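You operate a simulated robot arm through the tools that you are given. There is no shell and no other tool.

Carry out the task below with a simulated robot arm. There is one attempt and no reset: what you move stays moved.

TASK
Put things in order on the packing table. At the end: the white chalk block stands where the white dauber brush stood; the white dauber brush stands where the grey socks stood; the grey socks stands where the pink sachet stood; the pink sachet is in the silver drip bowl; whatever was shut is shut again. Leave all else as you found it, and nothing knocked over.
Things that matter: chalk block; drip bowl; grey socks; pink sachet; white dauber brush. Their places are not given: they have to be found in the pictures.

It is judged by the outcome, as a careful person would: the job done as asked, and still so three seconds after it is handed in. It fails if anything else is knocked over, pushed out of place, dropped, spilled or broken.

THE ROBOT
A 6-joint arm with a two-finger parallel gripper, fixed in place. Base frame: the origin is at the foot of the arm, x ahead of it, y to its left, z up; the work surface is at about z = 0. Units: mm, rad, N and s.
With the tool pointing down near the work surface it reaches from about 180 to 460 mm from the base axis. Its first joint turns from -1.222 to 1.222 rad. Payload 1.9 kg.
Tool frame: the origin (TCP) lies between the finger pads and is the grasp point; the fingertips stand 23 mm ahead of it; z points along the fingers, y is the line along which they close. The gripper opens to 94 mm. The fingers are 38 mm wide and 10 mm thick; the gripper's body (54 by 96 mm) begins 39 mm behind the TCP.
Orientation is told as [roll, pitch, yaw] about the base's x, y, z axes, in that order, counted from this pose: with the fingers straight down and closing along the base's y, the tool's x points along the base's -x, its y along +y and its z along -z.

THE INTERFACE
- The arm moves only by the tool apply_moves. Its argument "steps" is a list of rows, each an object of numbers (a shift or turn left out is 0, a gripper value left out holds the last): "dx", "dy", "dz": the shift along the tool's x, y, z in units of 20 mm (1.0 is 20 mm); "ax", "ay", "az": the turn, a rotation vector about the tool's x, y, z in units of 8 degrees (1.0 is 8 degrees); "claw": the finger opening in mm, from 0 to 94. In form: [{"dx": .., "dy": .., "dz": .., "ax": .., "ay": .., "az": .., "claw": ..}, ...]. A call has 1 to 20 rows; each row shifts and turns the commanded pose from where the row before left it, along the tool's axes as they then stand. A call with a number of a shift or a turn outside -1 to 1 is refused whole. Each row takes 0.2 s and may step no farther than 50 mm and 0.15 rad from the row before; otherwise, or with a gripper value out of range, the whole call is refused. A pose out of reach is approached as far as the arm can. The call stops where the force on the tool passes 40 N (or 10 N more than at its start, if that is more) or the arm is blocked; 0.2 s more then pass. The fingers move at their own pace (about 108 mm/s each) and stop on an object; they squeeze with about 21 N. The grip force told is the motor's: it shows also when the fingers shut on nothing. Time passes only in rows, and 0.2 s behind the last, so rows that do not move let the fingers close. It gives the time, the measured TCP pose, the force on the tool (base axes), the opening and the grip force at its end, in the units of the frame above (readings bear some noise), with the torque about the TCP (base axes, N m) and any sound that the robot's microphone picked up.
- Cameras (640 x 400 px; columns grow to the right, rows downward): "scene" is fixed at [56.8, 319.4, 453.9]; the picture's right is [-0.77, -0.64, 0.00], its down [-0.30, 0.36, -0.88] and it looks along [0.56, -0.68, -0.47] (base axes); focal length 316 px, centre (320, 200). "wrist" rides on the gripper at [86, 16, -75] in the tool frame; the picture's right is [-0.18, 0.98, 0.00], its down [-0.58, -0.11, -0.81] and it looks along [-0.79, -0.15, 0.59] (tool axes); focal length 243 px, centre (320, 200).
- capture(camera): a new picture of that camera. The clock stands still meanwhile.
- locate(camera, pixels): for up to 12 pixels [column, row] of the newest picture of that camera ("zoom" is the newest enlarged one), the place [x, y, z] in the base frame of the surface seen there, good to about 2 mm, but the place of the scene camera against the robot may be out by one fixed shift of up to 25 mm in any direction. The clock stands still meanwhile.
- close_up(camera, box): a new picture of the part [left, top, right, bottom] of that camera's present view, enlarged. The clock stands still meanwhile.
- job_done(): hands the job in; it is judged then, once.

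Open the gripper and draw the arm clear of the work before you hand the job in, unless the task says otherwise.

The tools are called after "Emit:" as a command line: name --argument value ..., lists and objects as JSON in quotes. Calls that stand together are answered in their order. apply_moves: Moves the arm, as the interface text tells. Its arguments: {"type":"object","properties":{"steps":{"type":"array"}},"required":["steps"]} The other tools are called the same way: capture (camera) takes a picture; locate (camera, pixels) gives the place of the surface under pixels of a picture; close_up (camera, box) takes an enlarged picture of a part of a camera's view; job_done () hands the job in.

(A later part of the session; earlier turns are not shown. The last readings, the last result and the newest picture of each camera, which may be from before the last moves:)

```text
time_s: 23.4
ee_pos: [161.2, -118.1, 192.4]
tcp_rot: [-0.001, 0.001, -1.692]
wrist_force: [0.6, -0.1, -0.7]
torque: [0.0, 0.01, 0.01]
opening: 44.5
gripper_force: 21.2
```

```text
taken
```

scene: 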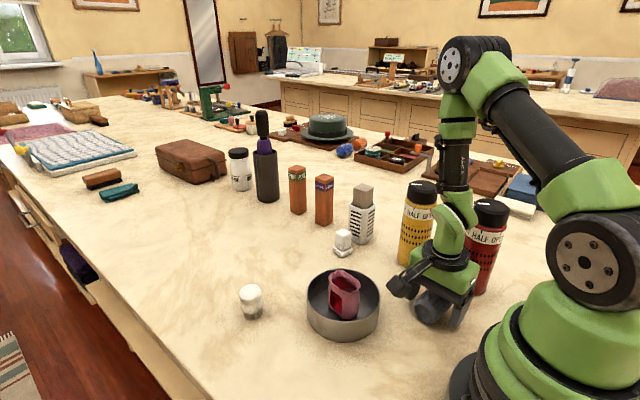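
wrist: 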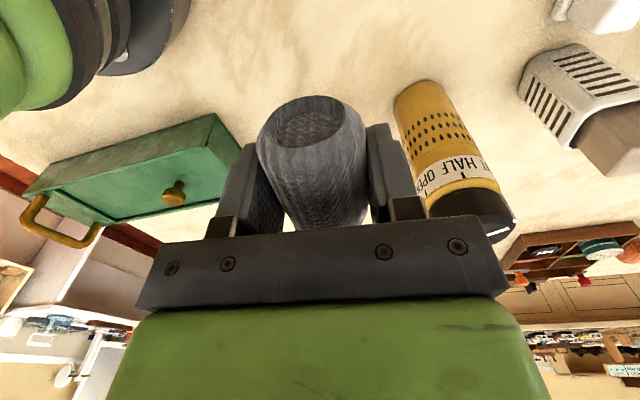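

The socks are held level at z≈192. I'll carry them across at this height to above the sachet's old spot (418,-59.5).

Emit:
apply_moves --steps '[{"dx": 0.34, "dy": 0.95}, {"dx": 0.34, "dy": 0.95}, {"dx": 0.34, "dy": 0.95}, {"dx": 0.34, "dy": 0.95}, {"dx": 0.34, "dy": 0.95}, {"dx": 0.34, "dy": 0.95}, {"dx": 0.34, "dy": 0.95}, {"dx": 0.34, "dy": 0.95}, {"dx": 0.34, "dy": 0.95}, {"dx": 0.34, "dy": 0.95}, {"dx": 0.34, "dy": 0.95}, {"dx": 0.34, "dy": 0.95}, {"dx": 0.34, "dy": 0.95}, {}]'

Emit:
capture --camera "wrist"

Emit:
capture --camera "scene"

```text
time_s: 26.4
ee_pos: [418.0, -60.6, 191.7]
tcp_rot: [-0.001, -0.002, -1.691]
wrist_force: [-0.8, 0.0, -0.2]
torque: [-0.03, 0.01, 0.02]
opening: 44.1
gripper_force: 20.7
```

```text
taken
```

wrist: 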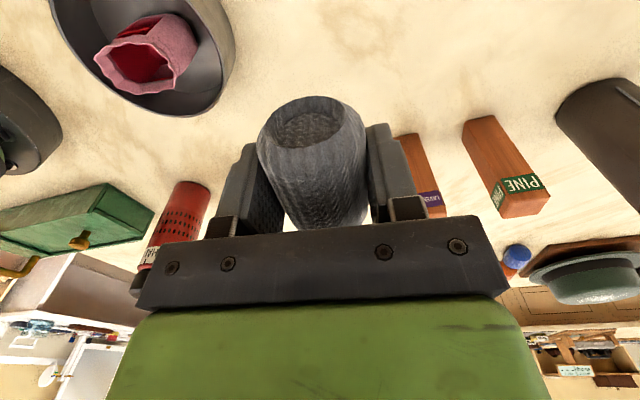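

```text
taken
```

scene: 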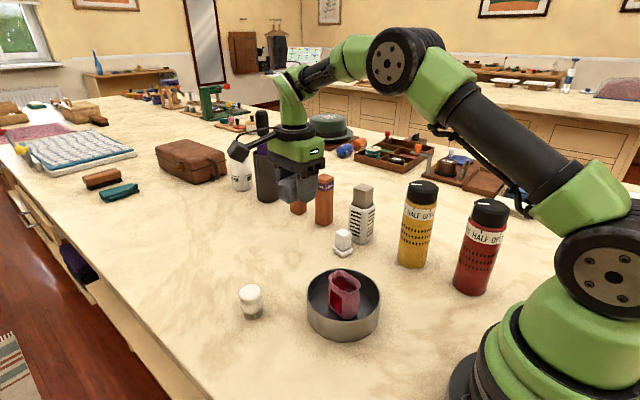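

Positioned at (418,-60.6). I'll lower the socks to just above the table and check the force.

Emit:
apply_moves --steps '[{"dz": 1}, {"dz": 1}, {"dz": 1}, {"dz": 1}, {"dz": 1}, {"dz": 1}, {"dz": 1}, {"dz": 0.7}, {"dz": 0.25}, {"dz": 0.15}, {}]'

Emit:
capture --camera "scene"

```text
time_s: 28.8
ee_pos: [417.7, -60.3, 29.4]
tcp_rot: [0.0, -0.001, -1.691]
wrist_force: [0.2, -0.5, -0.5]
torque: [0.0, -0.02, -0.01]
opening: 44.1
gripper_force: 20.5
```

```text
taken
```

scene: 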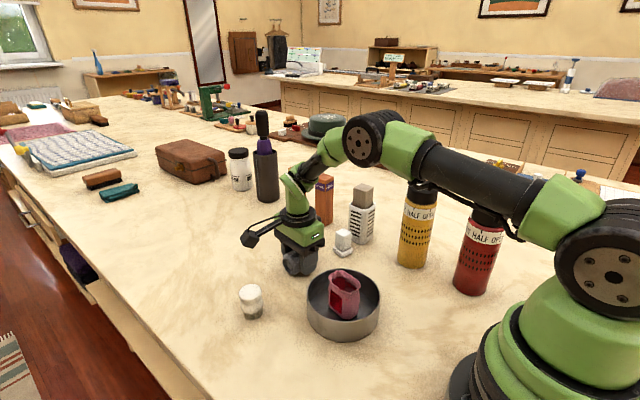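

The z is 29.4 with no contact yet. I'll ease down in small steps until the socks touch the table.

Emit:
apply_moves --steps '[{"dz": 0.06}, {"dz": 0.05}, {}]'

```text
time_s: 29.6
ee_pos: [418.0, -59.7, 27.1]
tcp_rot: [0.0, 0.0, -1.691]
wrist_force: [-2.9, 0.7, 6.0]
torque: [0.0, 0.09, -0.02]
opening: 44.1
gripper_force: 21.0
```

There is 6 N upward, so the socks are on the table. I'll open gently, wait, then look before rising.

Emit:
apply_moves --steps '[{"claw": 47}, {"claw": 52}, {"claw": 60}, {"claw": 70}, {"claw": 74}, {}]'

Emit:
capture --camera "wrist"

```text
time_s: 31.0
ee_pos: [418.1, -60.2, 28.2]
tcp_rot: [0.001, 0.001, -1.691]
wrist_force: [0.6, 0.1, 0.7]
torque: [-0.01, 0.04, 0.0]
opening: 73.9
gripper_force: 0.1
```

```text
taken
```

wrist: 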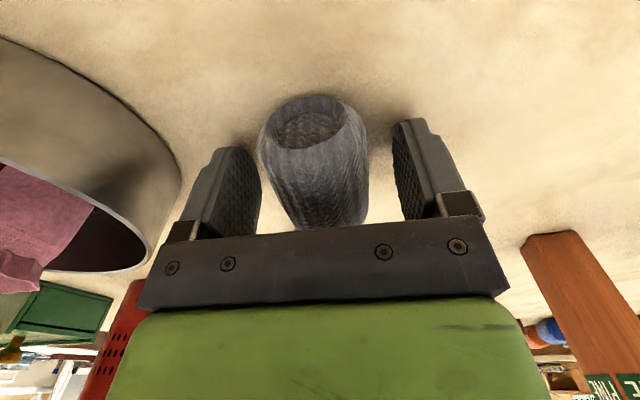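

The socks rest still between the fingers. I'll rise straight up and move over the dauber near (397,75).

Emit:
apply_moves --steps '[{"dz": -0.4}, {"dz": -0.8}, {"dz": -1}, {"dz": -1}, {"dz": -1}, {"dz": -1}, {"dz": -1}, {"dz": -1}, {"dz": -0.8}, {"dx": 0.94, "dy": -0.266}, {"dx": 0.94, "dy": -0.266}, {"dx": 0.94, "dy": -0.266}, {"dx": 0.94, "dy": -0.266}, {"dx": 0.94, "dy": -0.266}, {"dx": 0.94, "dy": -0.266}, {"dx": 0.94, "dy": -0.266}, {}]'

Emit:
capture --camera "wrist"

Emit:
capture --camera "scene"

```text
time_s: 34.6
ee_pos: [398.2, 73.5, 187.4]
tcp_rot: [0.0, 0.002, -1.692]
wrist_force: [-0.7, -0.2, 0.3]
torque: [0.02, 0.01, 0.0]
opening: 73.9
gripper_force: 0.1
```

```text
taken
```

wrist: 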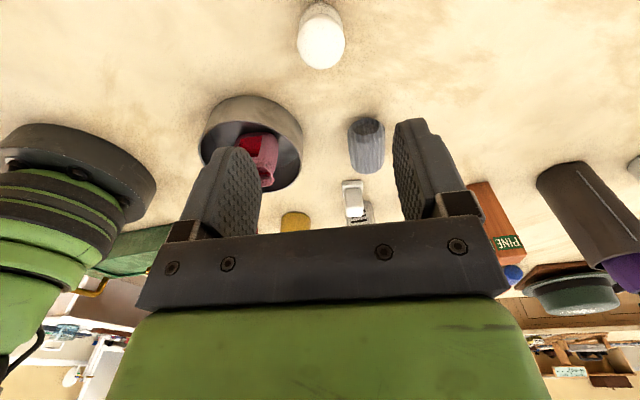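

```text
taken
```

scene: 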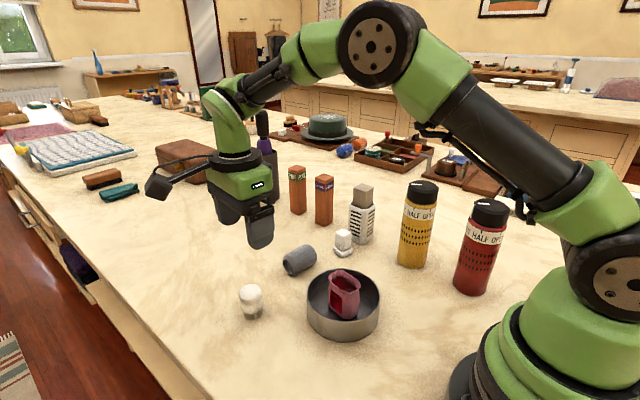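

The socks lie still at scene (299,260), and the dauber's head is at wrist (321,41). I'll zoom in to locate the dauber's centre.

Emit:
close_up --camera "wrist" --box '[272, 0, 368, 75]'

Emit:
locate --camera "zoom" --pixels '[[325, 235], [210, 235], [440, 235], [325, 130], [325, 330], [250, 160], [400, 160], [250, 310], [400, 310], [260, 60], [390, 60], [325, 60]]'

Emit:
close_up --camera "scene" --box '[260, 230, 340, 290]'

```text
5.33 times, centred on (320, 38) of wrist
```

zoom: 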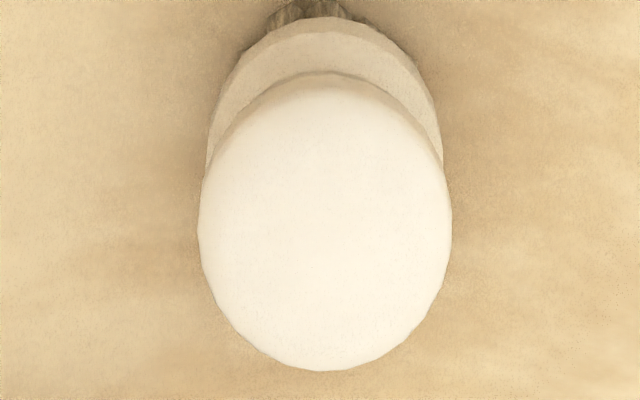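

```text
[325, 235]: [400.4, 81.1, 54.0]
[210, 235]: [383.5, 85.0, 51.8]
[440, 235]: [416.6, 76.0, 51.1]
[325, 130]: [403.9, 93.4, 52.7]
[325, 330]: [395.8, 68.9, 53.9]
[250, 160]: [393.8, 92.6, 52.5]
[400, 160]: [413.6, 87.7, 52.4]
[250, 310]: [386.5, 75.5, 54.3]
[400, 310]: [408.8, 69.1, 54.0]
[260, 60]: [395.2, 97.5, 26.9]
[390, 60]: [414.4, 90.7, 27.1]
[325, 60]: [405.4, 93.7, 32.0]
```

```text
6.67 times, centred on (300, 260) of scene
```

zoom: 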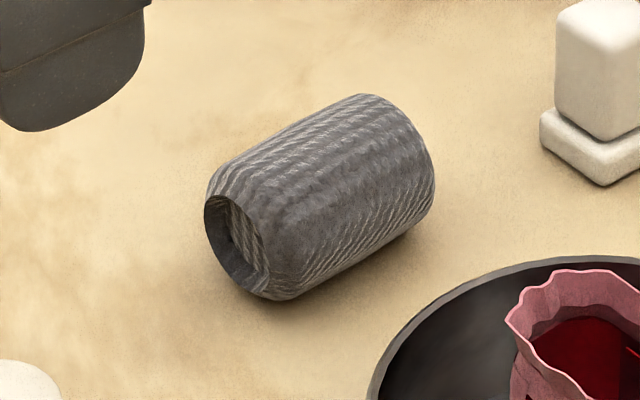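

The dauber's head disc spans (383.5,85)–(416.6,76), so its centre is about (400.5,81.5) and its top z≈54. I'll shift over it and descend partway, then check the alignment.

Emit:
apply_moves --steps '[{"dx": 0.41, "dy": 0.07}, {"dz": 1}, {"dz": 1}, {"dz": 1}, {"dz": 1}, {}]'

Emit:
capture --camera "wrist"

```text
time_s: 36.0
ee_pos: [398.2, 82.2, 107.5]
tcp_rot: [0.0, 0.0, -1.691]
wrist_force: [0.9, 0.0, 0.2]
torque: [0.01, -0.04, 0.0]
opening: 74.1
gripper_force: 0.1
```

```text
taken
```

wrist: 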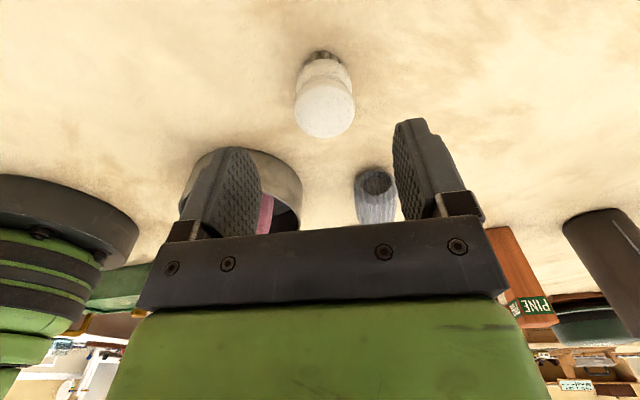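

Emit:
close_up --camera "wrist" --box '[272, 35, 384, 145]'

Emit:
locate --camera "wrist" --pixels '[[297, 110], [323, 110], [351, 110], [323, 90], [323, 132], [303, 80], [323, 75], [346, 78], [312, 56], [333, 55], [310, 100], [336, 100]]'

```text
3.64 times, centred on (328, 90) of wrist
```

zoom: 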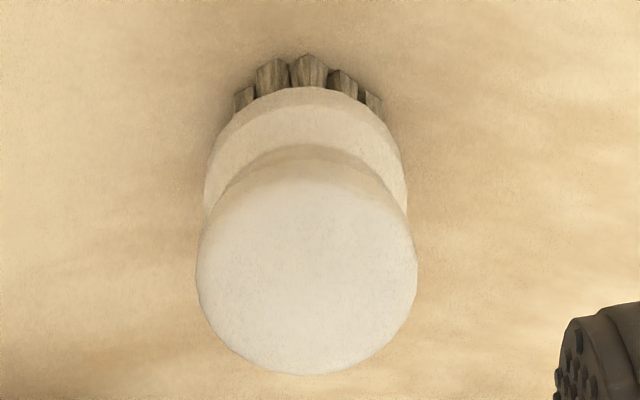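

```text
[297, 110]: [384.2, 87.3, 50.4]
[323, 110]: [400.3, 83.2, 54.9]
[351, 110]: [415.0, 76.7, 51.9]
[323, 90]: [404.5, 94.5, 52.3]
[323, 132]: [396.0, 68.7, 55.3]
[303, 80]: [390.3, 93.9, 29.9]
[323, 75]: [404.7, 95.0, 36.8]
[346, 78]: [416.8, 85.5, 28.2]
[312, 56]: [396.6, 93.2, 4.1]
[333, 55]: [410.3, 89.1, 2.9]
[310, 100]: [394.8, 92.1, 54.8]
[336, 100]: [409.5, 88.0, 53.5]
```

The head's centre reads (400,82) while the TCP is at (398.2,82.2). I'll nudge +1.8 mm in x and descend to z≈30.

Emit:
apply_moves --steps '[{"dy": 0.09}, {"dz": 1}, {"dz": 1}, {"dz": 1}, {"dz": 0.6}, {"dz": 0.25}, {}]'

Emit:
capture --camera "wrist"

Emit:
locate --camera "wrist" --pixels '[[320, 150], [300, 150], [340, 150], [320, 180], [320, 120], [245, 190], [400, 170], [320, 200], [300, 180], [345, 180]]'

```text
time_s: 37.6
ee_pos: [402.3, 82.0, 29.4]
tcp_rot: [0.0, 0.001, -1.691]
wrist_force: [0.2, 0.9, 1.1]
torque: [0.03, 0.0, -0.01]
opening: 74.1
gripper_force: 0.1
```

```text
taken
```

wrist: 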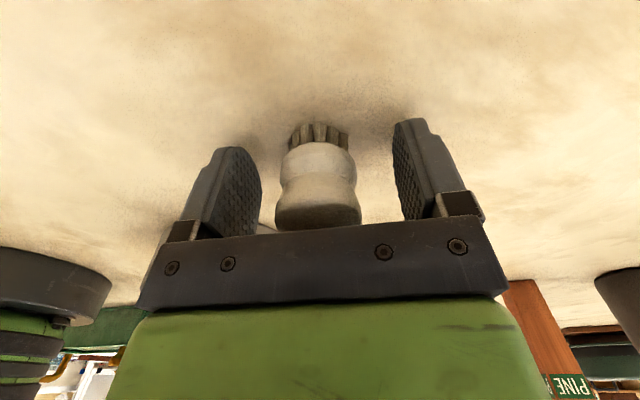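

```text
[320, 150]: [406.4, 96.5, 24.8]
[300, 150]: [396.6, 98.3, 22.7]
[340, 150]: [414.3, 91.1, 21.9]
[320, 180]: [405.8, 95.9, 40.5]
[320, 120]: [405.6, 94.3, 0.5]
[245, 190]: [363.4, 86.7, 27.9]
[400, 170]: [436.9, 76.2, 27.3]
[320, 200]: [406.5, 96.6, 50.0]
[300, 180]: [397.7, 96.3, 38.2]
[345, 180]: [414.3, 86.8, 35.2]
```

The body fits a circle centred at (400.5,81) with r≈17, and the pads at x 363.4 and 436.9 are centred on it. I'll close the fingers.

Emit:
apply_moves --steps '[{"claw": 50}, {"claw": 38}, {"claw": 20}, {"claw": 20}, {}]'

Emit:
capture --camera "wrist"

```text
time_s: 38.8
ee_pos: [400.6, 81.7, 29.1]
tcp_rot: [0.0, 0.001, -1.692]
wrist_force: [0.0, 0.2, -0.3]
torque: [0.0, 0.0, -0.01]
opening: 36.3
gripper_force: 21.5
```

```text
taken
```

wrist: 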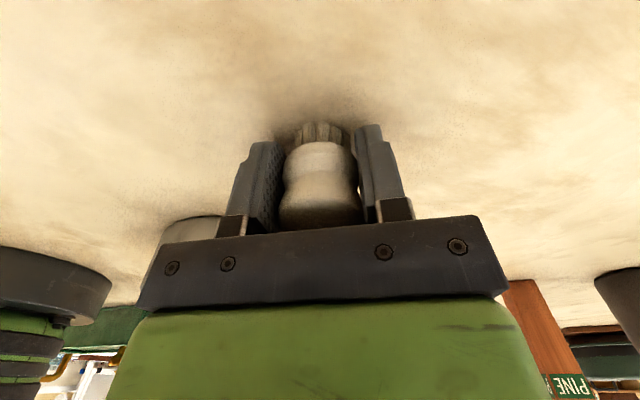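

It's gripped at 36.3 mm with the TCP at (400.6,81.7), which I'll record as the dauber's old spot. I'll lift clear first.

Emit:
apply_moves --steps '[{"dz": -0.4}, {"dz": -0.8}, {"dz": -1}, {"dz": -1}, {"dz": -1}, {"dz": -1}, {"dz": -1}, {"dz": -1}, {"dz": -0.9}, {}]'

Emit:
capture --camera "wrist"

Emit:
capture --camera "scene"

```text
time_s: 41.0
ee_pos: [400.0, 83.3, 192.2]
tcp_rot: [-0.001, 0.0, -1.691]
wrist_force: [-0.3, -0.2, -0.9]
torque: [-0.01, 0.03, -0.02]
opening: 36.6
gripper_force: 21.2
```

```text
taken
```

wrist: 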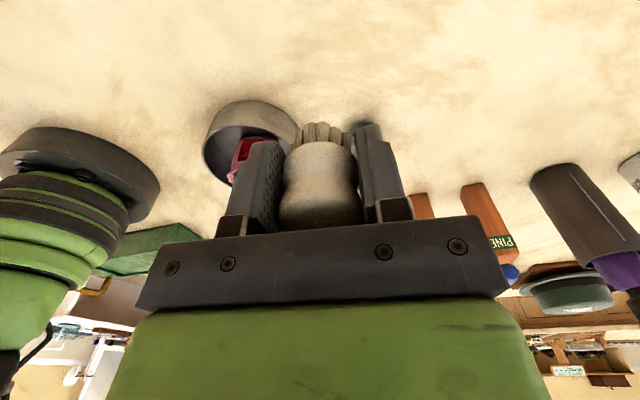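

```text
taken
```

scene: 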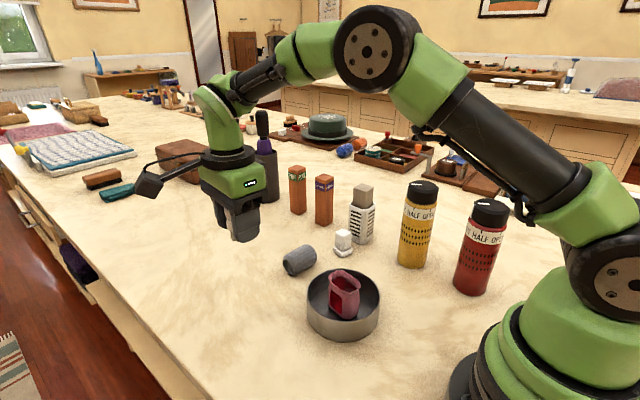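

The dauber hangs upright. I'll carry it at z≈192 over to the socks' old spot (160,-118).

Emit:
apply_moves --steps '[{"dx": -0.8125, "dy": -0.766}, {"dx": -0.8125, "dy": -0.766}, {"dx": -0.8125, "dy": -0.766}, {"dx": -0.8125, "dy": -0.766}, {"dx": -0.8125, "dy": -0.766}, {"dx": -0.8125, "dy": -0.766}, {"dx": -0.8125, "dy": -0.766}, {"dx": -0.8125, "dy": -0.766}, {"dx": -0.8125, "dy": -0.766}, {"dx": -0.8125, "dy": -0.766}, {"dx": -0.8125, "dy": -0.766}, {"dx": -0.8125, "dy": -0.766}, {"dx": -0.8125, "dy": -0.766}, {"dx": -0.8125, "dy": -0.766}, {}]'

Emit:
capture --camera "wrist"

```text
time_s: 44.2
ee_pos: [161.3, -116.1, 193.0]
tcp_rot: [0.0, 0.001, -1.692]
wrist_force: [0.2, 0.9, -0.4]
torque: [0.0, -0.02, -0.01]
opening: 36.7
gripper_force: 21.2
```

```text
taken
```

wrist: 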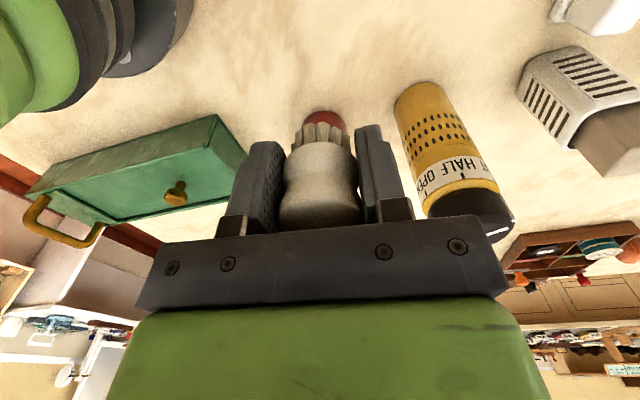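

I'm at (161.3,-116.1). I'll trim toward (160.2,-118.2) and lower to just above the table.

Emit:
apply_moves --steps '[{"dx": -0.08, "dy": -0.05}, {"dz": 1}, {"dz": 1}, {"dz": 1}, {"dz": 1}, {"dz": 1}, {"dz": 1}, {"dz": 1}, {"dz": 0.7}, {"dz": 0.3}, {"dz": 0.08}, {}]'

Emit:
capture --camera "scene"

Emit:
capture --camera "wrist"

```text
time_s: 46.8
ee_pos: [160.4, -118.4, 30.5]
tcp_rot: [-0.001, -0.001, -1.692]
wrist_force: [0.2, 0.5, -0.7]
torque: [-0.01, 0.02, 0.0]
opening: 36.8
gripper_force: 21.1
```

```text
taken
```

scene: 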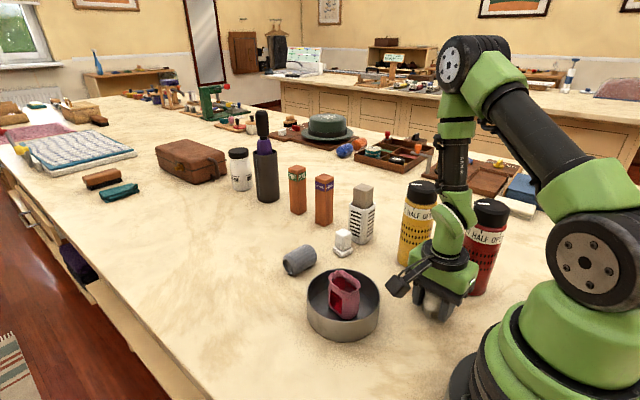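

```text
taken
```

wrist: 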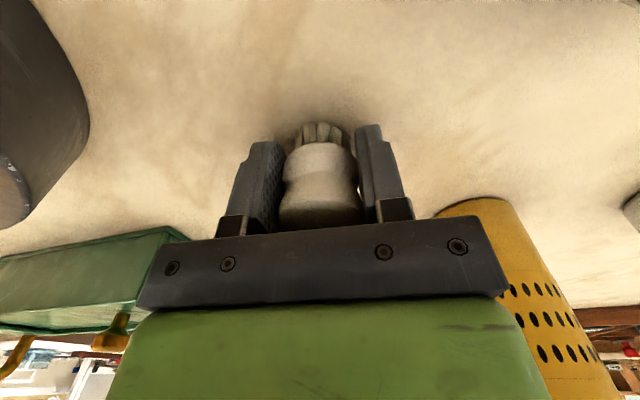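

At (160.4,-118.4,30.5) there is no contact yet. I'll ease down to touch the table.

Emit:
apply_moves --steps '[{"dz": 0.04}, {"dz": 0.04}, {}]'

```text
time_s: 47.6
ee_pos: [160.6, -117.4, 29.0]
tcp_rot: [0.002, 0.001, -1.69]
wrist_force: [-0.7, 0.4, -0.3]
torque: [0.02, -0.04, 0.03]
opening: 36.4
gripper_force: 20.8
```

Emit:
apply_moves --steps '[{"dz": 0.04}, {}]'

```text
time_s: 48.2
ee_pos: [160.5, -119.1, 27.4]
tcp_rot: [0.001, 0.0, -1.691]
wrist_force: [-1.6, 0.0, 16.9]
torque: [-0.03, 0.04, 0.0]
opening: 36.5
gripper_force: 20.5
```

There is contact at 17 N. I'll ease up a hair, then open gently and look.

Emit:
apply_moves --steps '[{"dz": -0.03}, {"claw": 39}, {"claw": 44}, {"claw": 54}, {"claw": 66}, {"claw": 72}, {}]'

Emit:
capture --camera "wrist"

Emit:
locate --camera "wrist" --pixels '[[320, 150], [300, 150], [340, 150], [320, 180], [300, 180], [345, 180], [245, 190], [400, 170]]'

```text
time_s: 49.8
ee_pos: [160.0, -116.3, 28.5]
tcp_rot: [0.0, -0.001, -1.692]
wrist_force: [0.0, 0.1, 0.2]
torque: [-0.01, -0.01, -0.04]
opening: 72.0
gripper_force: 0.1
```

```text
taken
```

wrist: 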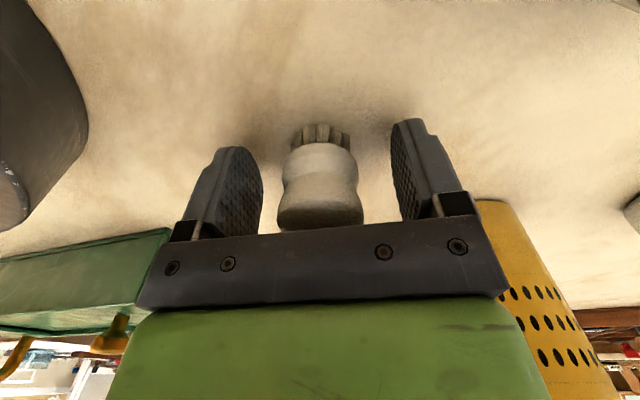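

```text
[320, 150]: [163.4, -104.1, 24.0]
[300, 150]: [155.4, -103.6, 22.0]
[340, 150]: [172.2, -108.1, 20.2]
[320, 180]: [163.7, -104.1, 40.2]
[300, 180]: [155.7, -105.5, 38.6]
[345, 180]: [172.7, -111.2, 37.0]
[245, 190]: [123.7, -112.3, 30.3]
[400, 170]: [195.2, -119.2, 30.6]
```

The dauber stands upright at about (159.5,-119). I'll rise straight up, move out to (280,-65), and then turn back toward yaw ≈ -14°.

Emit:
apply_moves --steps '[{"dz": -0.4}, {"dz": -0.8}, {"dz": -1}, {"dz": -1}, {"dz": -1}, {"dz": -1}, {"dz": -1}, {"dz": -1}, {"dz": -1}, {"dz": -1}, {"dx": 0.56, "dy": 0.94}, {"dx": 0.56, "dy": 0.94}, {"dx": 0.56, "dy": 0.94}, {"dx": 0.56, "dy": 0.94}, {"dx": 0.56, "dy": 0.94}, {"dx": 0.56, "dy": 0.94}, {}]'

Emit:
apply_moves --steps '[{"az": -1}, {"az": -1}, {"az": -1}, {"az": -1}, {"az": -1}, {"az": -1}, {"az": -1}, {"az": -1}, {"az": -1}, {"az": -1}, {"az": -0.4}, {}]'

Emit:
capture --camera "wrist"

Emit:
capture --camera "scene"

```text
time_s: 53.4
ee_pos: [281.0, -64.3, 212.1]
tcp_rot: [0.0, 0.0, -1.691]
wrist_force: [-0.2, -0.8, -0.7]
torque: [0.0, 0.0, -0.01]
opening: 72.1
gripper_force: 0.0
```

```text
time_s: 56.0
ee_pos: [278.2, -63.4, 211.4]
tcp_rot: [0.0, 0.001, -0.238]
wrist_force: [0.2, -0.6, 0.3]
torque: [0.0, -0.01, -0.05]
opening: 71.8
gripper_force: 0.1
```

```text
taken
```

wrist: 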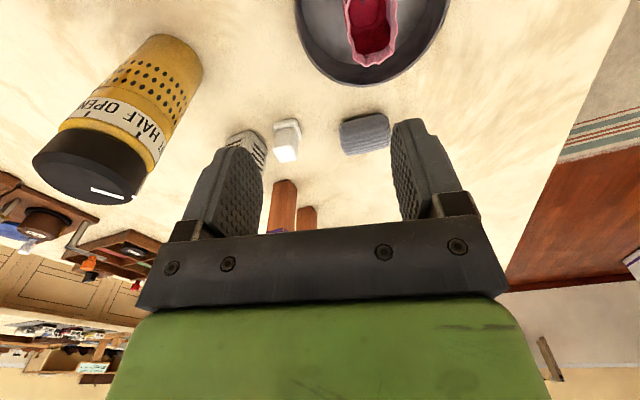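

```text
taken
```

scene: 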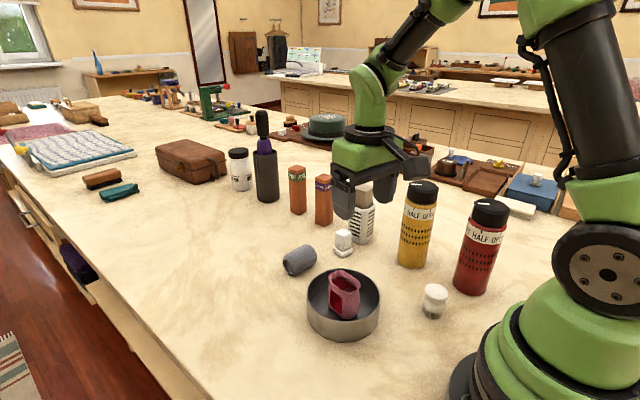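

The dauber stands at scene (434,300). The slotted holder is close behind the chalk on the -y side, so I'll measure both to choose the grip direction.

Emit:
close_up --camera "wrist" --box '[220, 105, 316, 170]'

Emit:
locate --camera "zoom" --pixels '[[440, 300], [375, 250], [490, 235], [390, 340], [500, 340], [360, 120], [490, 105], [430, 160], [260, 200], [290, 250], [230, 180], [150, 150]]'

Emit:
close_up --camera "scene" --box '[322, 175, 394, 265]'

Emit:
locate --camera "zoom" --pixels '[[390, 305], [330, 260], [450, 260], [380, 180], [310, 220], [450, 180], [375, 290], [285, 280], [290, 315], [250, 280], [330, 310], [390, 200]]'

```text
6.15 times, centred on (268, 138) of wrist
```

zoom: 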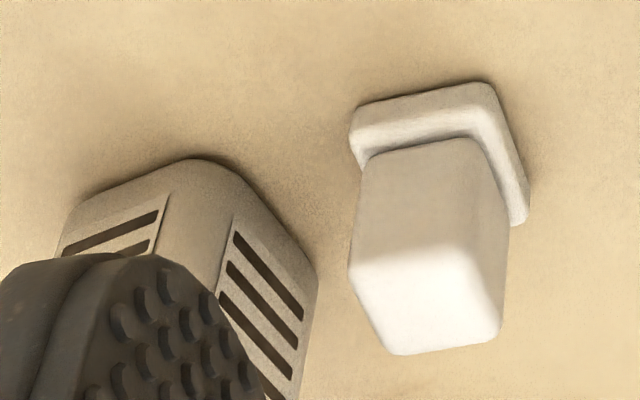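

```text
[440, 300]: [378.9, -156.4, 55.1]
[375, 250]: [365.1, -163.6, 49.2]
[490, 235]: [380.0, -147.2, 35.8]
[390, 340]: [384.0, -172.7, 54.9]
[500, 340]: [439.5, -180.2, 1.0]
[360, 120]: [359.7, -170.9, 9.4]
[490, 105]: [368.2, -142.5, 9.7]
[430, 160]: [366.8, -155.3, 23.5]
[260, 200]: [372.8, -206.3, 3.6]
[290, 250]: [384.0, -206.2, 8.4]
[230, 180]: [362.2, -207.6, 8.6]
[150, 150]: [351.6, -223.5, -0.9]
```

```text
4.44 times, centred on (358, 220) of scene
```

zoom: 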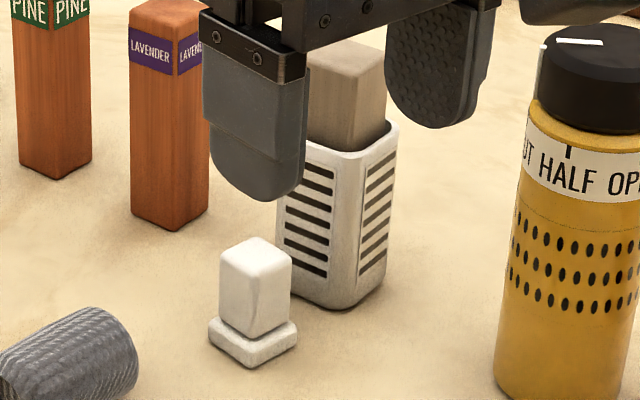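

```text
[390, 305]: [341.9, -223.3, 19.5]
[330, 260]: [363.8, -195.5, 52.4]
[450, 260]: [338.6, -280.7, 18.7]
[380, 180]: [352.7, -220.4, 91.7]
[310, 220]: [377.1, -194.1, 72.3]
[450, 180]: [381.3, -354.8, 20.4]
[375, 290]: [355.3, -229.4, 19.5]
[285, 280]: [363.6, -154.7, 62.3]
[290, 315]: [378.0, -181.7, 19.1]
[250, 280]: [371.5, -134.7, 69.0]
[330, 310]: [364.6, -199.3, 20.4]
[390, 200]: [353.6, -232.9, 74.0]
```

The holder's face is at y≈-206, only about 46 mm from the chalk centre near (379,-160). The wide gripper body must therefore not lie along y. I'll turn to yaw ≈ -104° so the fingers close along x and the camera is on the +y side, then hover above the chalk.

Emit:
apply_moves --steps '[{"az": 1}, {"az": 1}, {"az": 1}, {"az": 1}, {"az": 1}, {"az": 1}, {"az": 1}, {"az": 1}, {"az": 1}, {"az": 1}, {"az": 1}, {"az": 0.3}, {"dx": -0.494, "dy": 0.869}, {"dx": -0.494, "dy": 0.869}, {"dx": -0.494, "dy": 0.869}, {"dx": -0.494, "dy": 0.869}, {"dx": -0.494, "dy": 0.869}, {"dx": -0.494, "dy": 0.869}, {"dx": -0.494, "dy": 0.869}, {}]'

Emit:
capture --camera "wrist"

Emit:
capture --camera "scene"

```text
time_s: 60.2
ee_pos: [379.9, -160.4, 210.9]
tcp_rot: [0.0, -0.001, -1.817]
wrist_force: [-0.3, 1.2, 0.9]
torque: [0.03, 0.0, 0.0]
opening: 71.9
gripper_force: 0.1
```

```text
taken
```

wrist: 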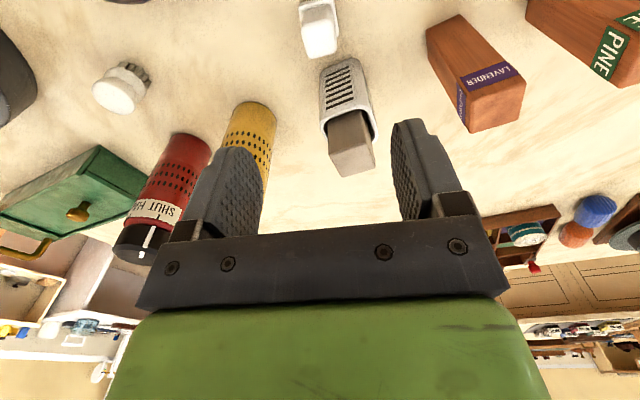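

```text
taken
```

scene: 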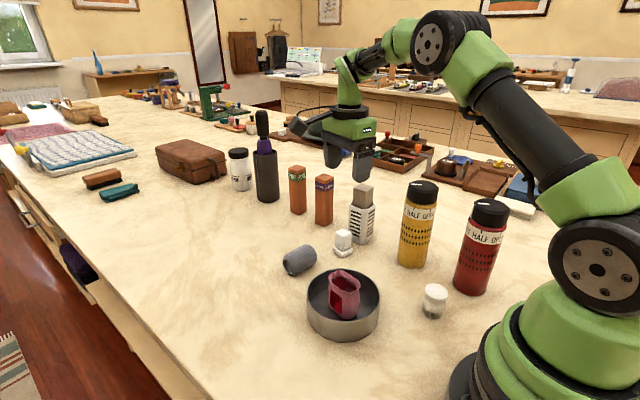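

The chalk's top is at wrist (320,38), with the holder beyond it. I'll zoom in and locate the top face corners and the holder.

Emit:
close_up --camera "wrist" --box '[280, 0, 392, 70]'

Emit:
locate --camera "zoom" --pixels '[[235, 220], [140, 180], [315, 150], [160, 300], [330, 265], [180, 150], [290, 130], [190, 290], [310, 270], [110, 50], [310, 30], [225, 60]]'

Emit:
locate --camera "wrist" --pixels '[[340, 90], [325, 120], [370, 110], [322, 70], [355, 62], [345, 150], [335, 125], [370, 130], [350, 160], [332, 75], [320, 100], [360, 90]]'

```text
5.71 times, centred on (336, 35) of wrist
```

zoom: 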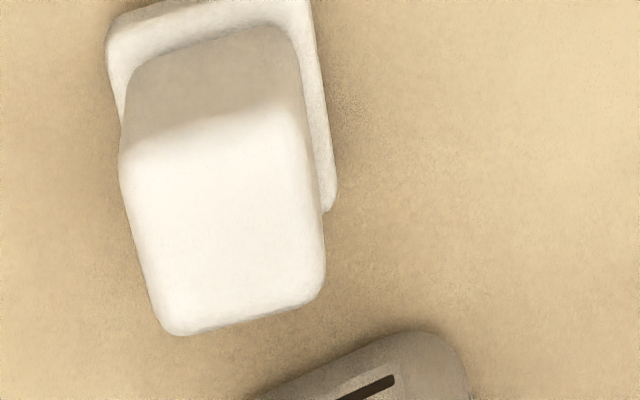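

```text
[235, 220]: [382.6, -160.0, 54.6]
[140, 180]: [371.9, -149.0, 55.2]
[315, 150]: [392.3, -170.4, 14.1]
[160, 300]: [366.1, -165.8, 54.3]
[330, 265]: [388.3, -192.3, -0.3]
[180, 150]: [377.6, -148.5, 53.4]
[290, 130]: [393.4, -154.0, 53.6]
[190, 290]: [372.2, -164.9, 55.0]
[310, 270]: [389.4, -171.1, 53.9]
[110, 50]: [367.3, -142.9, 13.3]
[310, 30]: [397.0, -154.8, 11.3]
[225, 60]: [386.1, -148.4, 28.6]
```

```text
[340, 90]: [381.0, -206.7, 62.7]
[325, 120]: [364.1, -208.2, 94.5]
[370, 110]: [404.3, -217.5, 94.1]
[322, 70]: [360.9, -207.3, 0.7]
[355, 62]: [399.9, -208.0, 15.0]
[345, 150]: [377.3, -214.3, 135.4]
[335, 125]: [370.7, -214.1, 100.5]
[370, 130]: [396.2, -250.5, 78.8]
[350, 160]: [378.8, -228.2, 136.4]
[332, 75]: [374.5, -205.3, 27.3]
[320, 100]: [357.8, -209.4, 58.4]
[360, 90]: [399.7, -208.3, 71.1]
```

The chalk's top centre is about (381,-160.3). The holder front is at y≈-207 and its inner block at y≈-214 reaches z 136, which leaves about 14 mm clearance for the gripper body. I'll trim and descend first to z≈115 to check.

Emit:
apply_moves --steps '[{"dy": 0.05, "claw": 60}, {"dz": 1}, {"dz": 1}, {"dz": 1}, {"dz": 1}, {"dz": 0.8}, {}]'

Emit:
capture --camera "wrist"

Emit:
capture --camera "scene"

```text
time_s: 61.8
ee_pos: [381.1, -163.1, 116.3]
tcp_rot: [0.001, 0.0, -1.815]
wrist_force: [0.3, 0.5, -0.3]
torque: [0.0, 0.0, -0.03]
opening: 60.0
gripper_force: 0.1
```

```text
taken
```

wrist: 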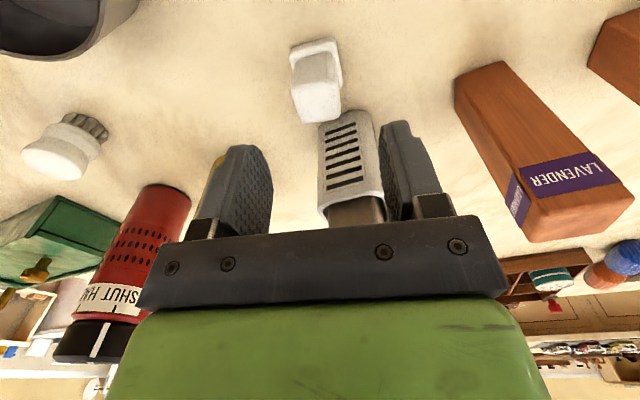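

```text
taken
```

scene: 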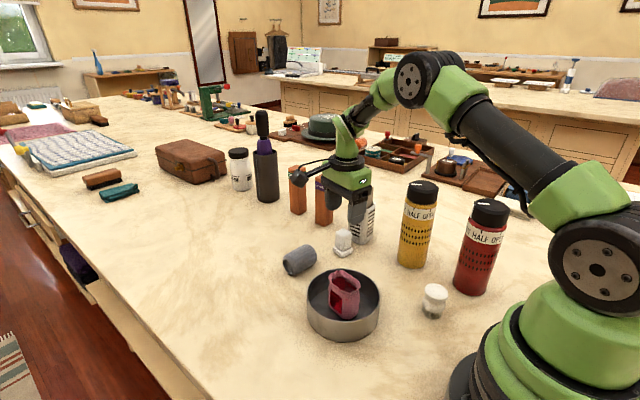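

Reading -163.1 in y with some noise. I'll re-locate the chalk block between the fingers from this closer view.

Emit:
close_up --camera "wrist" --box '[270, 30, 382, 130]'

Emit:
locate --camera "wrist" --pixels '[[317, 103], [296, 93], [340, 85], [300, 118], [338, 110], [295, 70], [330, 68], [315, 75], [292, 50], [336, 44], [240, 180], [395, 170]]'

```text
4.00 times, centred on (326, 80) of wrist
```

zoom: 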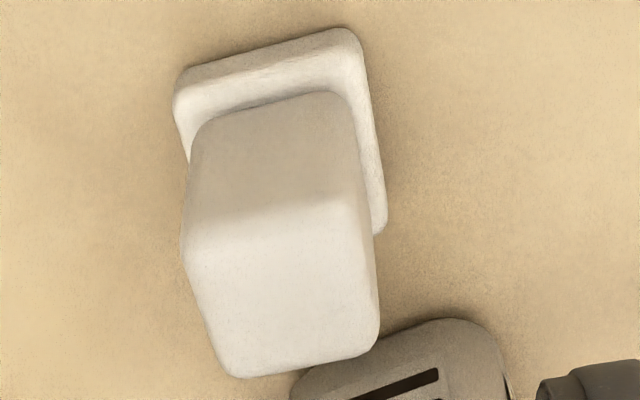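

```text
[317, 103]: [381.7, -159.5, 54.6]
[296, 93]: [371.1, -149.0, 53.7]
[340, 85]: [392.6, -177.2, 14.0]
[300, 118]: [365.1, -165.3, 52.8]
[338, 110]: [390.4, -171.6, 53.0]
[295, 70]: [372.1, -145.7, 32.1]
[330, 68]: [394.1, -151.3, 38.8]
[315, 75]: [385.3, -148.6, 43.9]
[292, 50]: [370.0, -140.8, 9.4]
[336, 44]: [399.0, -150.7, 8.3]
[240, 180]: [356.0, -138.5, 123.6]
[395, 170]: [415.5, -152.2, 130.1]
```

The block's centre is about (381,-160.3) with yaw about -16°, while the TCP is truly at y≈-163. I'll shift +2.7 mm in y, turn 2° more, and descend to z≈38 so the fingertips stay above the plinth.

Emit:
apply_moves --steps '[{"dx": 0.13, "dy": -0.03, "az": 0.25}, {"dz": 0.8}, {"dz": 0.8}, {"dz": 0.8}, {"dz": 0.7}, {"dz": 0.5}, {"dz": 0.3}, {}]'

Emit:
capture --camera "wrist"

Emit:
capture --camera "scene"

```text
time_s: 63.2
ee_pos: [385.0, -160.4, 47.8]
tcp_rot: [0.011, -0.001, -1.854]
wrist_force: [-0.6, 1.5, 7.1]
torque: [-0.35, 0.03, -0.02]
opening: 59.7
gripper_force: 0.0
stopped in row 7: the force on the tool passed its limit at 53 N (the readings are from after the stop); the commanded pose is now the measured one
```

```text
taken
```

wrist: 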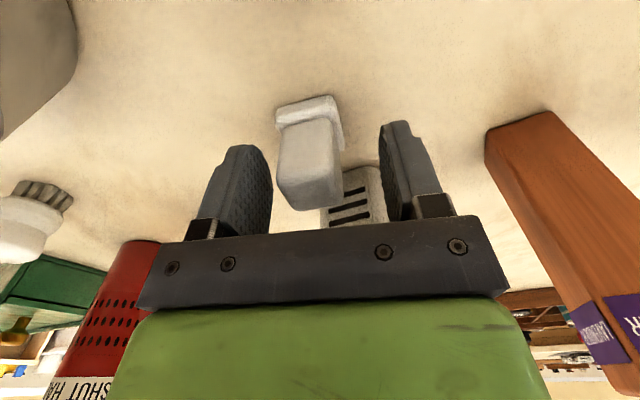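

```text
taken
```

scene: 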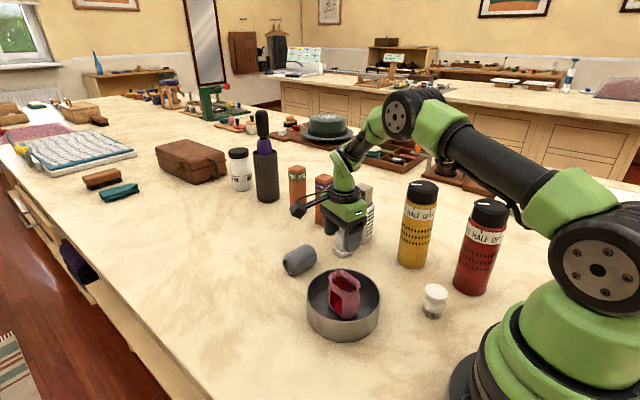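

It stopped at z=47.8 with an upward force. The torque puts the contact about 50 mm to the -y side, so some wider wrist part touched the block standing in the holder. I'll back straight up and inspect.

Emit:
apply_moves --steps '[{"dz": -0.3}, {"dz": -0.6}, {"dz": -0.8}, {"dz": -1}, {"dz": -1}, {}]'

Emit:
capture --camera "wrist"

Emit:
capture --camera "scene"

Emit:
close_up --camera "scene" --box '[310, 170, 390, 270]'

```text
time_s: 64.6
ee_pos: [383.6, -157.9, 123.5]
tcp_rot: [0.009, -0.002, -1.853]
wrist_force: [-0.9, 0.3, -0.9]
torque: [-0.01, -0.02, -0.01]
opening: 59.7
gripper_force: 0.1
```

```text
taken
```

wrist: 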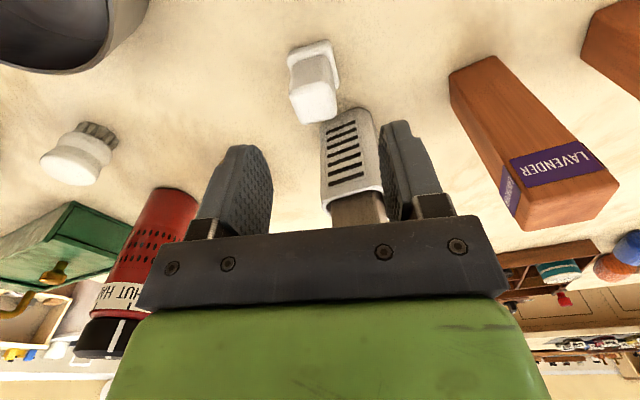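

```text
taken
```

scene: 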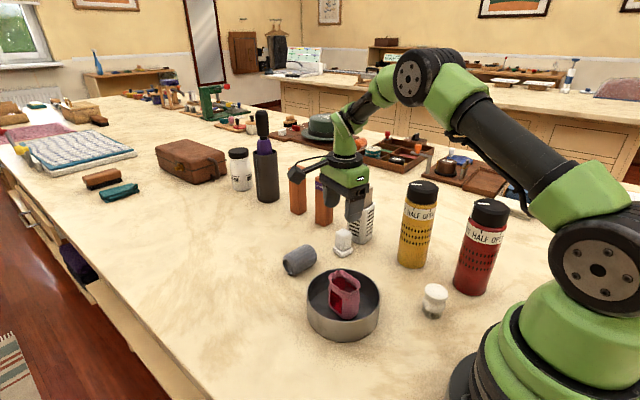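

```text
4.00 times, centred on (350, 220) of scene
```

zoom: 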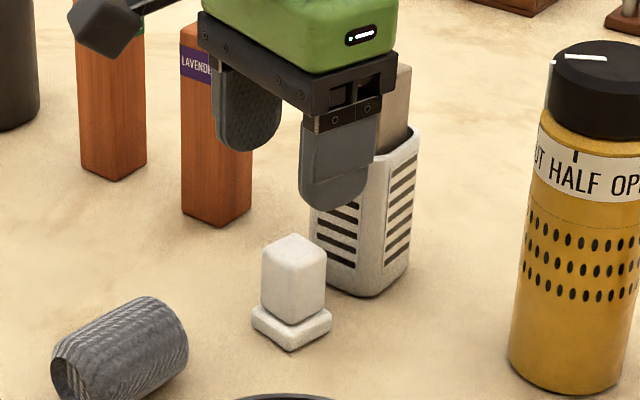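

The holder and its block look unmoved compared with the first close-up. I'll measure the wrist parts above the gripper, relative to the TCP, to learn what overhangs on the -y side.

Emit:
close_up --camera "scene" --box '[280, 40, 440, 220]'

Emit:
locate --camera "scene" --pixels '[[352, 190], [368, 188], [345, 175], [366, 172], [352, 160], [362, 155], [340, 135], [355, 135], [362, 135], [350, 120], [372, 105], [385, 90]]'

Emit:
locate --camera "wrist" --pixels '[[355, 205], [340, 195], [370, 190], [350, 130], [345, 220], [380, 215], [330, 205], [368, 220]]'

```text
2.22 times, centred on (360, 130) of scene
```

zoom: 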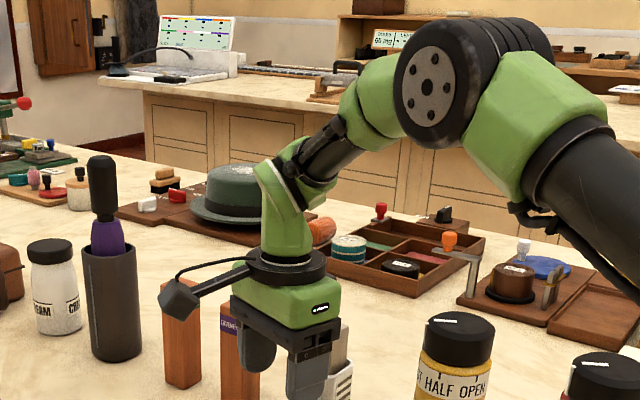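

```text
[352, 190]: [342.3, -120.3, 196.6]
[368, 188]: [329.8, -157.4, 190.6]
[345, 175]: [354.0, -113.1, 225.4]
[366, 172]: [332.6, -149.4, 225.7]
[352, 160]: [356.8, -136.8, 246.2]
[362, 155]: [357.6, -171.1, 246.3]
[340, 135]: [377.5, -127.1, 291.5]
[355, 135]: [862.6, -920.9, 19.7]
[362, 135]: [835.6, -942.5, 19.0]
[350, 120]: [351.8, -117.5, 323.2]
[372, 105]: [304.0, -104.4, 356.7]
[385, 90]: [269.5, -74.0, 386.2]
```

```text
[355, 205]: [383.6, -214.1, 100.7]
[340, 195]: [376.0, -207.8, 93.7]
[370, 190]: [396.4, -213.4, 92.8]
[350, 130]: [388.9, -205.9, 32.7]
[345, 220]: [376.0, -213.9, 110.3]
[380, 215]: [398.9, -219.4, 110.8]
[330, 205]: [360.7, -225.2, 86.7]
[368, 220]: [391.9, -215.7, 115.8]
```

The gripper housing spans about 39–104 mm above the TCP and the holder's block tops out at z≈136, with contact beginning only at about z≤50. I'll instead grip the chalk higher, at TCP z≈57, with the pads offset about 5 mm toward +y for extra clearance. I'll also correct the small tilt.

Emit:
apply_moves --steps '[{"ax": 0.064, "dx": 0.1, "dy": -0.08}, {"dz": 0.8}, {"dz": 0.7}, {"dz": 0.6}, {"dz": 0.5}, {"dz": 0.3}, {}]'

Emit:
capture --camera "wrist"

Emit:
locate --camera "wrist" --pixels '[[310, 140], [285, 145], [330, 140], [310, 170], [300, 190], [330, 170], [245, 180], [390, 170], [280, 110], [335, 100], [345, 190], [365, 180]]'

Emit:
close_up --camera "scene" --box '[300, 140, 400, 270]'

```text
time_s: 66.2
ee_pos: [382.6, -157.0, 64.9]
tcp_rot: [0.001, -0.001, -1.853]
wrist_force: [-0.4, 0.5, 0.1]
torque: [0.03, -0.01, 0.0]
opening: 60.2
gripper_force: 0.0
```

```text
taken
```

wrist: 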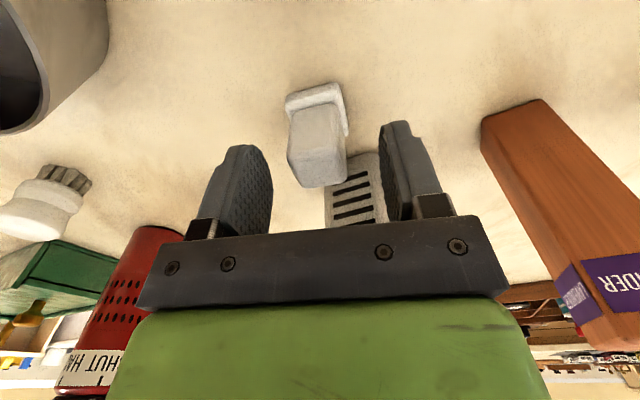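

```text
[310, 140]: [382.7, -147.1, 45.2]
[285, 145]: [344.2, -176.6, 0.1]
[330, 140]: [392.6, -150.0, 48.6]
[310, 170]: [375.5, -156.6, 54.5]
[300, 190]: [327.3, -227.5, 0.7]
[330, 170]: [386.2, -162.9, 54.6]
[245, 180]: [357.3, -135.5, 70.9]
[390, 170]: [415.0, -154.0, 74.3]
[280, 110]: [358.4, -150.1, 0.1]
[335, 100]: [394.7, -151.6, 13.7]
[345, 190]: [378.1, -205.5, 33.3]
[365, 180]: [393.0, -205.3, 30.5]
```

```text
3.08 times, centred on (350, 205) of scene
```

zoom: 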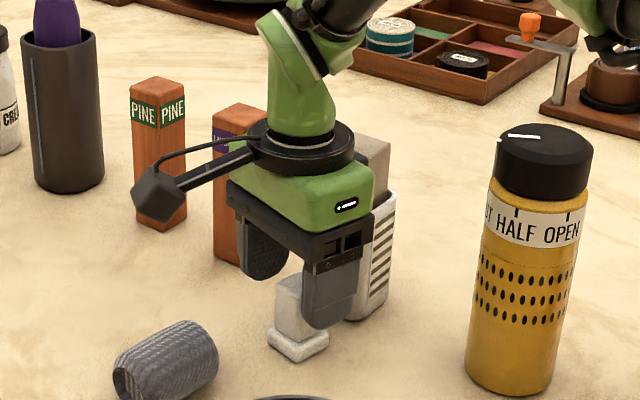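

No force at z=64.9. The chalk's top centre (381,-160.3) is centred between the pads and about 3.6 mm off along the finger width, as intended. I'll lower to z≈58.5 and close.

Emit:
apply_moves --steps '[{"dz": 0.2}, {"dz": 0.12}, {"claw": 45}, {"claw": 32}, {"claw": 15}, {"claw": 15}, {}]'

Emit:
capture --camera "wrist"

```text
time_s: 67.8
ee_pos: [382.2, -158.3, 57.3]
tcp_rot: [0.001, -0.002, -1.853]
wrist_force: [-0.8, 0.0, -0.8]
torque: [-0.04, 0.02, 0.01]
opening: 27.3
gripper_force: 20.5
```

```text
taken
```

wrist: 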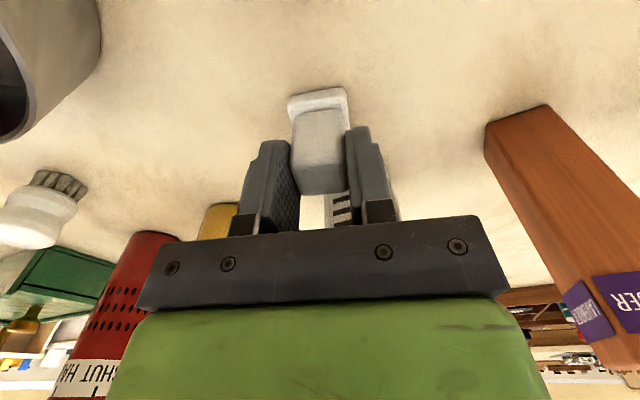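

The chalk is gripped at 27.3 mm. I'll lift straight up slowly, then check the hold and the holder behind it.

Emit:
apply_moves --steps '[{"dz": -0.3}, {"dz": -0.6}, {"dz": -0.8}, {"dz": -0.8}, {"dz": -1}, {"dz": -1}, {"dz": -1}, {"dz": -1}, {"dz": -1}, {}]'

Emit:
capture --camera "wrist"

Emit:
capture --camera "scene"

```text
time_s: 70.0
ee_pos: [382.6, -155.0, 208.3]
tcp_rot: [0.003, -0.002, -1.854]
wrist_force: [0.0, 0.6, -1.3]
torque: [-0.01, 0.0, 0.0]
opening: 27.4
gripper_force: 20.5
```

```text
taken
```

wrist: 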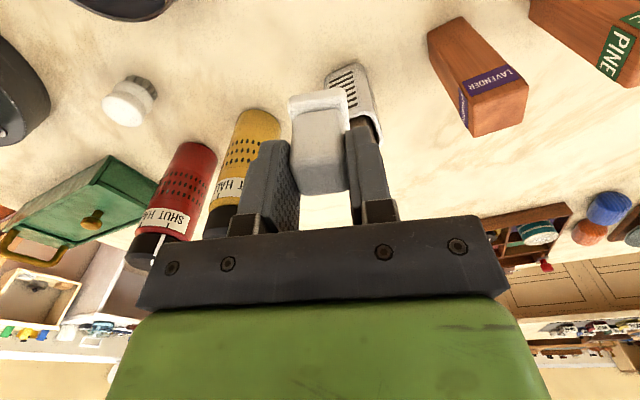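

```text
taken
```

scene: 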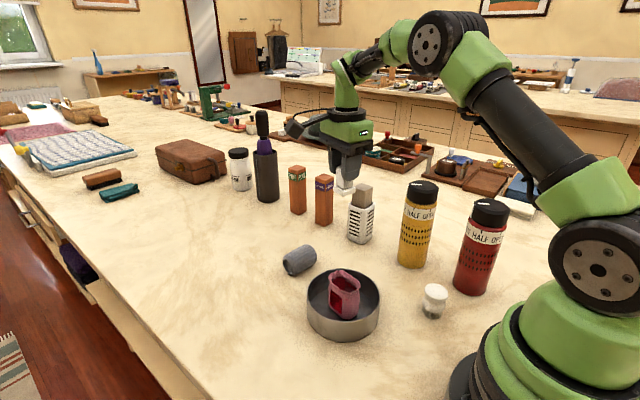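

The holder is unchanged at scene (362,213) and the chalk is held firmly. I'll carry it over to the dauber's old spot (400.5,81.5).

Emit:
apply_moves --steps '[{"dx": 0.908, "dy": -0.187}, {"dx": 0.908, "dy": -0.187}, {"dx": 0.908, "dy": -0.187}, {"dx": 0.908, "dy": -0.187}, {"dx": 0.908, "dy": -0.187}, {"dx": 0.908, "dy": -0.187}, {"dx": 0.908, "dy": -0.187}, {"dx": 0.908, "dy": -0.187}, {"dx": 0.908, "dy": -0.187}, {"dx": 0.908, "dy": -0.187}, {"dx": 0.908, "dy": -0.187}, {"dx": 0.908, "dy": -0.187}, {"dx": 0.908, "dy": -0.187}, {}]'

Emit:
capture --camera "wrist"

Emit:
locate --camera "wrist" --pixels '[[318, 130], [300, 130], [338, 130], [318, 170], [300, 170], [338, 170], [318, 100], [295, 103], [342, 97]]'

Emit:
capture --camera "scene"

```text
time_s: 73.0
ee_pos: [402.8, 83.1, 206.7]
tcp_rot: [-0.001, -0.001, -1.854]
wrist_force: [-0.1, -0.3, -0.7]
torque: [0.0, 0.02, -0.02]
opening: 27.6
gripper_force: 21.1
```

```text
taken
```

wrist: 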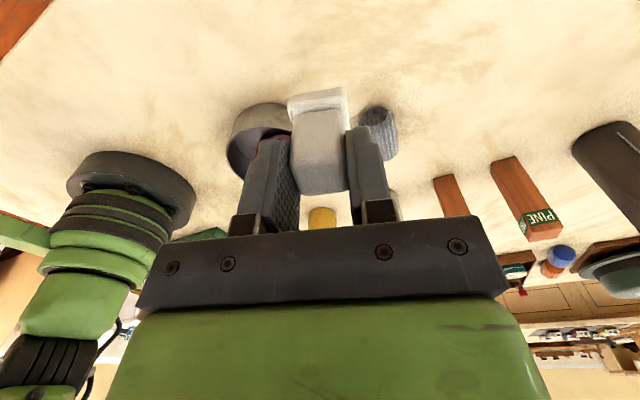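

```text
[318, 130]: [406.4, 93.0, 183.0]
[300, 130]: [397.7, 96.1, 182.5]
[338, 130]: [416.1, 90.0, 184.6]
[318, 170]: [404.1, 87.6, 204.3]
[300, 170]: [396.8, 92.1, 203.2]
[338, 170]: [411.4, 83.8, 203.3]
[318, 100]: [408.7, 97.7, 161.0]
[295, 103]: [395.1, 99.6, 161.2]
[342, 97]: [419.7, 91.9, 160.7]
```

```text
taken
```

scene: 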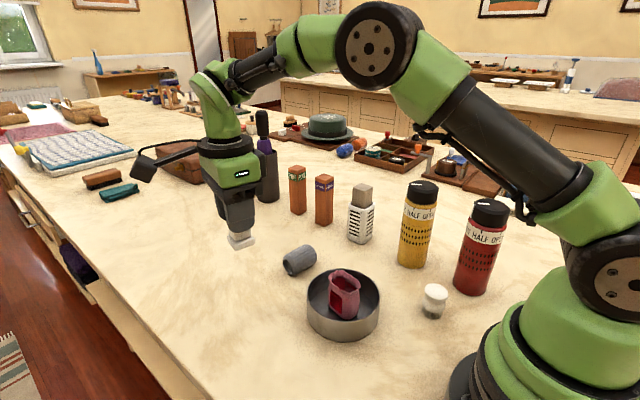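

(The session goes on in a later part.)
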